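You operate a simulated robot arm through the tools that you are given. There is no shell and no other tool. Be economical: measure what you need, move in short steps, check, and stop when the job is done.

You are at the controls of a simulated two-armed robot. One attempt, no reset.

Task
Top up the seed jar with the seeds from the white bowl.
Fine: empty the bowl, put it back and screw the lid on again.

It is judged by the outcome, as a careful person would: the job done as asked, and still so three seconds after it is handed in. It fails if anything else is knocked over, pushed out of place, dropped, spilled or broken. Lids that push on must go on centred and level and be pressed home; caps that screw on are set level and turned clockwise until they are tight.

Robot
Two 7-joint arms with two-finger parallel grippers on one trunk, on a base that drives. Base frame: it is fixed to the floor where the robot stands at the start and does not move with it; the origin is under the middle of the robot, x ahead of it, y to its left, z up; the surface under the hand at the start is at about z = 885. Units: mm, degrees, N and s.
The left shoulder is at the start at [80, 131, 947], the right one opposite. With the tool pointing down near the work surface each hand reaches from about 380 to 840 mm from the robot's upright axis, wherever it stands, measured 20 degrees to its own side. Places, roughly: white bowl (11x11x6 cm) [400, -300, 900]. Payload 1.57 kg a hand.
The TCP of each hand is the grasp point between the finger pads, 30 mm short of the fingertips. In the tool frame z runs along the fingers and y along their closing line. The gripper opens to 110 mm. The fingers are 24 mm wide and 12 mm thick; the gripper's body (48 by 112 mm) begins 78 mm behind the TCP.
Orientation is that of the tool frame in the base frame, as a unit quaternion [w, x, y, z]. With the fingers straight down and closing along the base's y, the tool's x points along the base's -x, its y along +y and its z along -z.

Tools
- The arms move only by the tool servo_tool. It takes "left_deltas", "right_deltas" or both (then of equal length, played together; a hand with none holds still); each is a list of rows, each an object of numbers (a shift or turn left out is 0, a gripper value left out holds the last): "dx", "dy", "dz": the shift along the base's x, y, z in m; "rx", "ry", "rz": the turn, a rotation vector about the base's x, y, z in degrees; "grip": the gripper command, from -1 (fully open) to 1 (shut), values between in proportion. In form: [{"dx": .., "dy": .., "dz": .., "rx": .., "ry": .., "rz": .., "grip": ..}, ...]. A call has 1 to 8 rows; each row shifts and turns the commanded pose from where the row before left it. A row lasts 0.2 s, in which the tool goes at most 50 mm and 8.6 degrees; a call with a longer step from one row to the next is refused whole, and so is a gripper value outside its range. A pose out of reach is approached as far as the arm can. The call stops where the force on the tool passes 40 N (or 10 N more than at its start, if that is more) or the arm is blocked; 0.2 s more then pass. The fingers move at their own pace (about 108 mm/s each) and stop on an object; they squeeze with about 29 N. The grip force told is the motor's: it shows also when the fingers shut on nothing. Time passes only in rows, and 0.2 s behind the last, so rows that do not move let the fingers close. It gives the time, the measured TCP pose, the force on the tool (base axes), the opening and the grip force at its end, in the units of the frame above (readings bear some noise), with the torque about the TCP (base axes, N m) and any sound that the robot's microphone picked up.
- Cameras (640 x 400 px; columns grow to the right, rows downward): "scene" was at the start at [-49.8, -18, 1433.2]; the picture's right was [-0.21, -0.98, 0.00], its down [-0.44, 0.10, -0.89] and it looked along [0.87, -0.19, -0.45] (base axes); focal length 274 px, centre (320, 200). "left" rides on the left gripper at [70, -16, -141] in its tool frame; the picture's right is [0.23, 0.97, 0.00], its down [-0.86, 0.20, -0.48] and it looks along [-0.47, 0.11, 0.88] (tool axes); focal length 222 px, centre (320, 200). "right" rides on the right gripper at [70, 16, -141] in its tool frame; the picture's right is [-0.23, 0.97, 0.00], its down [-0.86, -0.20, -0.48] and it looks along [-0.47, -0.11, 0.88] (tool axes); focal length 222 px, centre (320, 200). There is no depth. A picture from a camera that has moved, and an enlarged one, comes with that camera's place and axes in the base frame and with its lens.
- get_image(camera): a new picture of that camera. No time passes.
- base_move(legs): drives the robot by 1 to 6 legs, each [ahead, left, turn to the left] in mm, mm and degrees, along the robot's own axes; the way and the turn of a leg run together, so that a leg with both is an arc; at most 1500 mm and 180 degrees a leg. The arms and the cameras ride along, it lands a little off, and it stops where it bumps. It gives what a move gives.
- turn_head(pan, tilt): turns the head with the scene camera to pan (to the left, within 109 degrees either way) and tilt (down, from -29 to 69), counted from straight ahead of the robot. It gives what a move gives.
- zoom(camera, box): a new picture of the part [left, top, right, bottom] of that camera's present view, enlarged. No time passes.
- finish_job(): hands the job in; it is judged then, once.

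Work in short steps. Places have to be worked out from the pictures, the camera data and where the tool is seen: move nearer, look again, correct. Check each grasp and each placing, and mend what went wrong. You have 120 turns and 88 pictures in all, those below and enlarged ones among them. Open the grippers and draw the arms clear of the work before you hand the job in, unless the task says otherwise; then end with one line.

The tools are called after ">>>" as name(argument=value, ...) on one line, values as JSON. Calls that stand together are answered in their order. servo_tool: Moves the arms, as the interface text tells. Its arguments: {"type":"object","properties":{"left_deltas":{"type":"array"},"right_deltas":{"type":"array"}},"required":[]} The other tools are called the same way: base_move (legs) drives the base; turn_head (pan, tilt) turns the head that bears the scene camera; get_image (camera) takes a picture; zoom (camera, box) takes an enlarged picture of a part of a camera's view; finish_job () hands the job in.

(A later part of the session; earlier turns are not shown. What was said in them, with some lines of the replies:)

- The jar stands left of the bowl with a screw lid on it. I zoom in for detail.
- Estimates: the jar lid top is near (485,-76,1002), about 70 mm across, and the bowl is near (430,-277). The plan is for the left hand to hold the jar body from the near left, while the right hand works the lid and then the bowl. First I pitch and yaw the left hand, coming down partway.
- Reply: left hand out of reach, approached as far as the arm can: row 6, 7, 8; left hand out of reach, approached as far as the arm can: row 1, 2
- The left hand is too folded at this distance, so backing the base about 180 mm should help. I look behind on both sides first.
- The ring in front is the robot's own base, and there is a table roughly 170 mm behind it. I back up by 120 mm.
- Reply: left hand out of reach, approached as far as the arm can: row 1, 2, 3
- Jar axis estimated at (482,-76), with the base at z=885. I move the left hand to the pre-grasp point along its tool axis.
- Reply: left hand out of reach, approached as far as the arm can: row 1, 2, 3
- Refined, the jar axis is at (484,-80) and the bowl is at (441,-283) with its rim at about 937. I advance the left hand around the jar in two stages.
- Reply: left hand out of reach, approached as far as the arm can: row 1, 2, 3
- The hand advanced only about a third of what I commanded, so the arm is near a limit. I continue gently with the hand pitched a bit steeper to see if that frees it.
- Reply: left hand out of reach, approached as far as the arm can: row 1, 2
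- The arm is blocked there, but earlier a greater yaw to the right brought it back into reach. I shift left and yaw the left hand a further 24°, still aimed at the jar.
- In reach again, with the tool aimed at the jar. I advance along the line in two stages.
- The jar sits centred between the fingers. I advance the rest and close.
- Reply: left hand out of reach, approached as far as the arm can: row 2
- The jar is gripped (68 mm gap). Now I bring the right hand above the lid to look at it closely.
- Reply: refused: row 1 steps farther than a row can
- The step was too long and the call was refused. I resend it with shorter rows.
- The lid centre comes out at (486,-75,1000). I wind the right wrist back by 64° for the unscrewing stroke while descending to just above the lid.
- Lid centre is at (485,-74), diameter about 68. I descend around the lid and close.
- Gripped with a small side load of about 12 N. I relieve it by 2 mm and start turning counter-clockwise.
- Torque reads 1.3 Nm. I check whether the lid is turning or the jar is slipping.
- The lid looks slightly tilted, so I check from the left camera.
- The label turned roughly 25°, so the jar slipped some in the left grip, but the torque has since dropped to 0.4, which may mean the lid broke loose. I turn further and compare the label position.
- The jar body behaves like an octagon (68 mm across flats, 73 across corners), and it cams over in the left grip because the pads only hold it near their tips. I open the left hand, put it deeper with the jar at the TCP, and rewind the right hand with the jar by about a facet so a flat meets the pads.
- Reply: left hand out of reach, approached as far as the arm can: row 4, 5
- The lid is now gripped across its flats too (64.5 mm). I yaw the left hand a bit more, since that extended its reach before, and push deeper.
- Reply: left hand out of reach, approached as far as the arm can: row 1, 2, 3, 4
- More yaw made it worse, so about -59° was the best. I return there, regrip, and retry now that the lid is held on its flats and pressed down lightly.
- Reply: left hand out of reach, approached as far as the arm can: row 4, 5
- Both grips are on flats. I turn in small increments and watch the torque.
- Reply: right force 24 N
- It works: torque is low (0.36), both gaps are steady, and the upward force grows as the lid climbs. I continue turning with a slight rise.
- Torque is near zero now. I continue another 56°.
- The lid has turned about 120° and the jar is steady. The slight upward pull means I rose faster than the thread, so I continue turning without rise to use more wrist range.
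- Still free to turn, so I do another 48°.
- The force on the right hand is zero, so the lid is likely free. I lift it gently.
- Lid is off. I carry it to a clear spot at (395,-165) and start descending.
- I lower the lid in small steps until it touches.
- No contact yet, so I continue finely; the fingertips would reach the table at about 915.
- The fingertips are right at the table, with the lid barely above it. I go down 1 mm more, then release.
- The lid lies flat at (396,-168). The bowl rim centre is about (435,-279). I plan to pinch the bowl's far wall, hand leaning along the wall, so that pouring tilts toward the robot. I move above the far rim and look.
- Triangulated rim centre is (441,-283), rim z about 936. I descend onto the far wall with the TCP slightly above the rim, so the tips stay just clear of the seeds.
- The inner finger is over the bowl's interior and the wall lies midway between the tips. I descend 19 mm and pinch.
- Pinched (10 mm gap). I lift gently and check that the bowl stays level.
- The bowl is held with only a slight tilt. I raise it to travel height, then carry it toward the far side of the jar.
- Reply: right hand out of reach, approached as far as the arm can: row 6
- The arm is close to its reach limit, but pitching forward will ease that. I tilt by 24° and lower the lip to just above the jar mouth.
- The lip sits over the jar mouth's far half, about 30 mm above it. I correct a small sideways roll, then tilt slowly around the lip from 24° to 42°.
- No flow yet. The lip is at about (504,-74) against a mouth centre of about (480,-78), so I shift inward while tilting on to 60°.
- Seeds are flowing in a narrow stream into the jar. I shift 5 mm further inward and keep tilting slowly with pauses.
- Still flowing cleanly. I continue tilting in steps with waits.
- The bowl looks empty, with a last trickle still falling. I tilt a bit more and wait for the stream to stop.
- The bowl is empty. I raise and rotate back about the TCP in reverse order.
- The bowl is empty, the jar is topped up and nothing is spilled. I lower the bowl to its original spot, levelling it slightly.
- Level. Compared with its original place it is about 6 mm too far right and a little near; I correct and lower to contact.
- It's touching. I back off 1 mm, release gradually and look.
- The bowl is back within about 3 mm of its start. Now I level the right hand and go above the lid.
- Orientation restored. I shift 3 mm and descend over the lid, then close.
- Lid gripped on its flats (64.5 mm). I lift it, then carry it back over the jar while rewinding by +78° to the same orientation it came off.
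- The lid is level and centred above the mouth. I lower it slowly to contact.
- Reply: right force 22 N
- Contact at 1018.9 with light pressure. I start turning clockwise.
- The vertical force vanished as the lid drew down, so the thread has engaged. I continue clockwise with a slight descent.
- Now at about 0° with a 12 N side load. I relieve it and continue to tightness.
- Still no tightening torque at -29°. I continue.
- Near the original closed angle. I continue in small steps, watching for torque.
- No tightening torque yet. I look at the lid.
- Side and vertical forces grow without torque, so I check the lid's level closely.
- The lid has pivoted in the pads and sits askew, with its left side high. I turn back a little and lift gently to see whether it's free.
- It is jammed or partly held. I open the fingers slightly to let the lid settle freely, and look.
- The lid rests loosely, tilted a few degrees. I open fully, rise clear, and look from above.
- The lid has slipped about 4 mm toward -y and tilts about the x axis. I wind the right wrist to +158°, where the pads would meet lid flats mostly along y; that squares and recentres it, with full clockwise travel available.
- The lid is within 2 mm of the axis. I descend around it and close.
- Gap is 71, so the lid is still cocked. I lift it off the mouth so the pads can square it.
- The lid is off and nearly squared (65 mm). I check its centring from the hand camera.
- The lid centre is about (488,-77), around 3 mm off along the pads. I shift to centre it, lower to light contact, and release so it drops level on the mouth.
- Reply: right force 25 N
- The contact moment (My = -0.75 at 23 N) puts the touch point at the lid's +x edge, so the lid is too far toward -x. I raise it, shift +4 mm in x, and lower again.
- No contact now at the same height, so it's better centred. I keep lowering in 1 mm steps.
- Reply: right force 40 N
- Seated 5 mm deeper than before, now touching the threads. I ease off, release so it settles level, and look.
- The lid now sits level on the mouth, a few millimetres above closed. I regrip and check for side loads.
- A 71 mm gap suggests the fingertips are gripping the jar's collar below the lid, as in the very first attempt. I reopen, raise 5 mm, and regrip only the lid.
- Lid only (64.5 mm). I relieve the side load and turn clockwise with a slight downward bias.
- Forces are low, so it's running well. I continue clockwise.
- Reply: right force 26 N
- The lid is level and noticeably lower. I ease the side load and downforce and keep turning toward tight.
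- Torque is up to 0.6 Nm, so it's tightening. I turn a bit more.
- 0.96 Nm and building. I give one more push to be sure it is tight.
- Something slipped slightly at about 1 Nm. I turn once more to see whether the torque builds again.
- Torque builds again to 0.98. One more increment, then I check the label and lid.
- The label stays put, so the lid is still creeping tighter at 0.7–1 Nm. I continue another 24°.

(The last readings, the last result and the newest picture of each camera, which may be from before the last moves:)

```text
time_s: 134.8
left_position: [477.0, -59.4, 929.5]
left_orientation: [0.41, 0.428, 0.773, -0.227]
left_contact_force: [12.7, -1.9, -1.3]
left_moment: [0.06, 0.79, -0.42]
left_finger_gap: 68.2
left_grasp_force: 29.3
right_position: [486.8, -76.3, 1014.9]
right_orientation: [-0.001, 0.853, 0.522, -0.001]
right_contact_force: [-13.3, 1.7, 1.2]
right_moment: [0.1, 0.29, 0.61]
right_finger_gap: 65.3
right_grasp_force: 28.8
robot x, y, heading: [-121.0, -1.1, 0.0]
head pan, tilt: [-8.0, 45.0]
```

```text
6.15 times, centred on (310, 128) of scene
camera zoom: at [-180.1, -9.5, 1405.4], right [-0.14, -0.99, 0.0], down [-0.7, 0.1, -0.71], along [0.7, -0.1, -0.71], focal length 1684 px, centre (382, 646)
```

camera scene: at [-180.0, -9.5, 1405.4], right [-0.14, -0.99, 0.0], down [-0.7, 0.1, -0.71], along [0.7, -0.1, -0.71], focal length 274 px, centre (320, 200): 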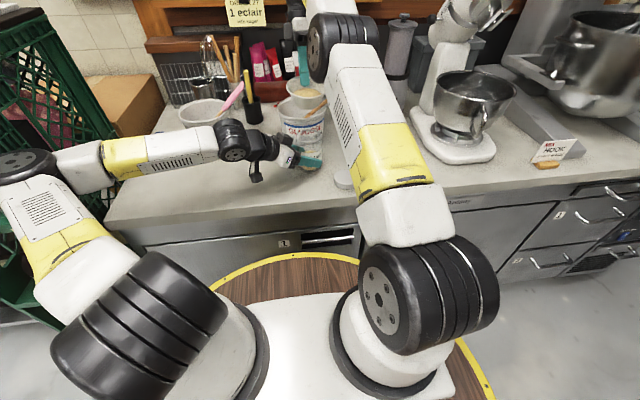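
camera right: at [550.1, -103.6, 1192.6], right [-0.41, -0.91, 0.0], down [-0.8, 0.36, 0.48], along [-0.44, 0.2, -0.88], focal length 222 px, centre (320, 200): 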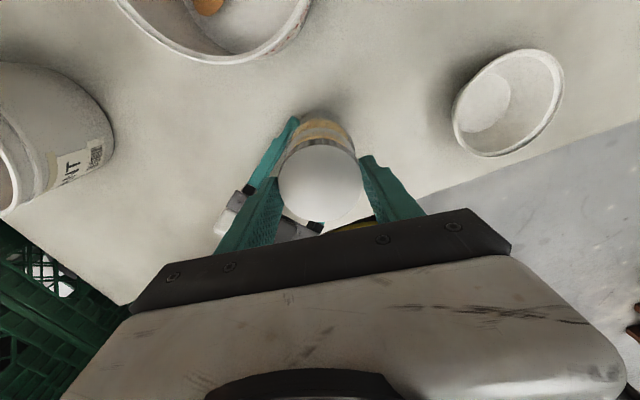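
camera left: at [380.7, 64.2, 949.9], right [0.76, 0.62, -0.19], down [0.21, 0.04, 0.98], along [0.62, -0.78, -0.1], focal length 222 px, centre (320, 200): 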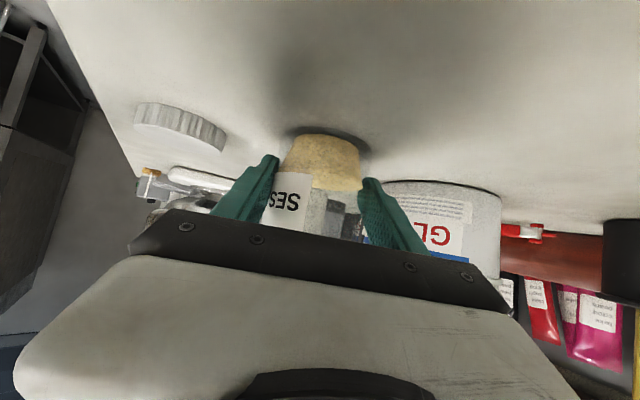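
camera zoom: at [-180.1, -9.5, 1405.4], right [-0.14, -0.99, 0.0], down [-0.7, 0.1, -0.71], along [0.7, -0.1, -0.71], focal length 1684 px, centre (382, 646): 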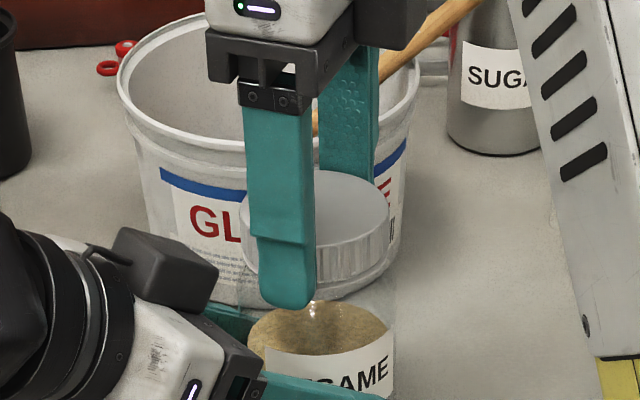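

The label and the lid height stay fixed while the hand turns, so the pads now slip on a tight lid, and its height matches the original closed one. I release the right hand and rise.

>>> servo_tool(right_deltas=[{"rz": 4}, {"grip": 0.0}, {"grip": -0.6}, {}, {"dz": 0.03}, {"dz": 0.04}, {"dz": 0.04}, {}])

>>> servo_tool(left_deltas=[{"grip": 0.2}, {"grip": -0.3}, {"grip": -0.8}, {}, {"dx": -0.011, "dy": 0.0176, "dz": 0.014}, {"dx": -0.011, "dy": 0.0176, "dz": 0.014}, {"dx": -0.011, "dy": 0.0176, "dz": 0.014}, {"dx": -0.011, "dy": 0.0176, "dz": 0.014}])

>>> zoom(camera="scene", box=[240, 70, 420, 190])

```text
time_s: 136.6
left_position: [475.4, -59.5, 928.5]
left_orientation: [0.41, 0.428, 0.772, -0.228]
left_contact_force: [-0.8, -0.3, 0.1]
left_moment: [-0.03, -0.06, -0.02]
left_finger_gap: 68.0
left_grasp_force: 28.8
right_position: [486.5, -78.0, 1126.6]
right_orientation: [0.001, 0.834, 0.552, 0.0]
right_contact_force: [-0.5, -0.1, -0.4]
right_moment: [0.01, 0.02, -0.02]
right_finger_gap: 88.1
right_grasp_force: 0.1
robot x, y, heading: [-119.0, 1.3, -0.1]
head pan, tilt: [-8.0, 45.0]
```

```text
time_s: 138.3
left_position: [431.3, 10.6, 984.3]
left_orientation: [0.41, 0.428, 0.772, -0.228]
left_contact_force: [0.9, -0.7, 0.7]
left_moment: [0.0, 0.0, 0.01]
left_finger_gap: 98.9
left_grasp_force: 0.1
right_position: [485.8, -78.2, 1125.7]
right_orientation: [0.0, 0.835, 0.551, 0.0]
right_contact_force: [0.4, -0.4, -0.6]
right_moment: [0.0, 0.02, -0.02]
right_finger_gap: 88.0
right_grasp_force: 0.1
robot x, y, heading: [-120.5, -0.0, -0.2]
head pan, tilt: [-8.0, 45.0]
```

```text
3.33 times, centred on (330, 130) of scene
camera zoom: at [-179.8, -9.6, 1405.4], right [-0.14, -0.99, 0.0], down [-0.7, 0.1, -0.71], along [0.7, -0.1, -0.71], focal length 912 px, centre (287, 433)
```

zoom: 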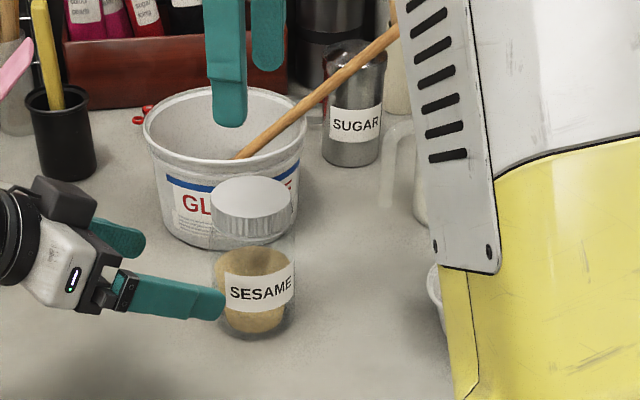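

The jar stands upright in place with its lid level. I withdraw both arms well clear.

>>> servo_tool(left_deltas=[{"dx": -0.011, "dy": 0.0176, "dz": 0.02}, {"dx": -0.011, "dy": 0.0176, "dz": 0.025}, {"dx": -0.011, "dy": 0.0176, "dz": 0.03}, {"dz": 0.03}, {"dz": 0.03}, {"dz": 0.03}, {}], right_deltas=[{"dz": 0.04}, {"dz": 0.04}, {"dz": 0.04}, {"dx": -0.02, "dy": -0.035}, {"dx": -0.02, "dy": -0.035}, {"dx": -0.02, "dy": -0.035}, {"dx": -0.02, "dy": -0.035}])

>>> get_image(camera="scene")

>>> get_image(camera="right")

```text
time_s: 139.9
left_position: [400.3, 63.8, 1149.5]
left_orientation: [0.411, 0.427, 0.773, -0.228]
left_contact_force: [0.9, 0.2, -0.1]
left_moment: [-0.02, 0.02, -0.01]
left_finger_gap: 98.9
left_grasp_force: 0.0
right_position: [406.5, -217.0, 1245.8]
right_orientation: [0.0, 0.834, 0.552, 0.0]
right_contact_force: [-0.1, -0.7, -1.1]
right_moment: [-0.05, 0.0, 0.03]
right_finger_gap: 87.9
right_grasp_force: 0.1
robot x, y, heading: [-121.1, -2.8, -0.2]
head pan, tilt: [-8.0, 45.0]
```

```text
3 pictures are left
camera scene: at [-179.9, -9.2, 1405.4], right [-0.14, -0.99, 0.0], down [-0.7, 0.1, -0.71], along [0.7, -0.1, -0.71], focal length 274 px, centre (320, 200)
```

scene: 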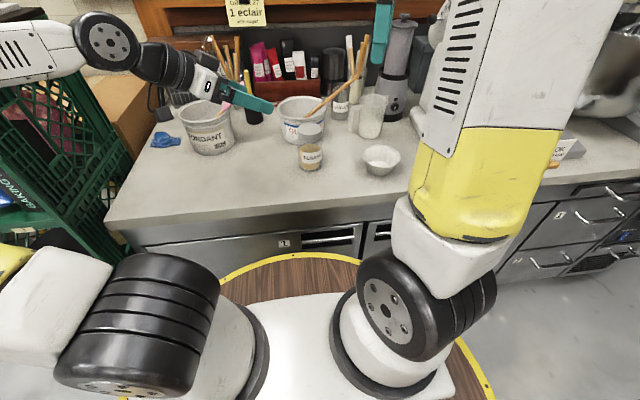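

```text
2 pictures are left
camera right: at [448.0, -159.3, 1386.5], right [0.81, -0.59, 0.0], down [-0.52, -0.71, 0.48], along [-0.28, -0.39, -0.88], focal length 222 px, centre (320, 200)
```

right: 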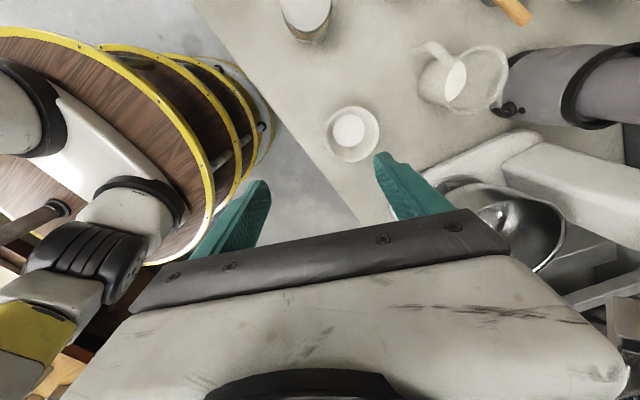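

Everything is in place: the bowl is empty and back, the jar is topped up and closed, no spill is visible, and both arms are clear. I hand it in.

>>> finish_job()

```text
The job is handed in.
```

The seeds from the white bowl are in the sesame jar. The empty bowl is back within a few millimetres of its spot, and the jar's lid is screwed on level and tight. I saw no spills, and both arms are clear of the work.
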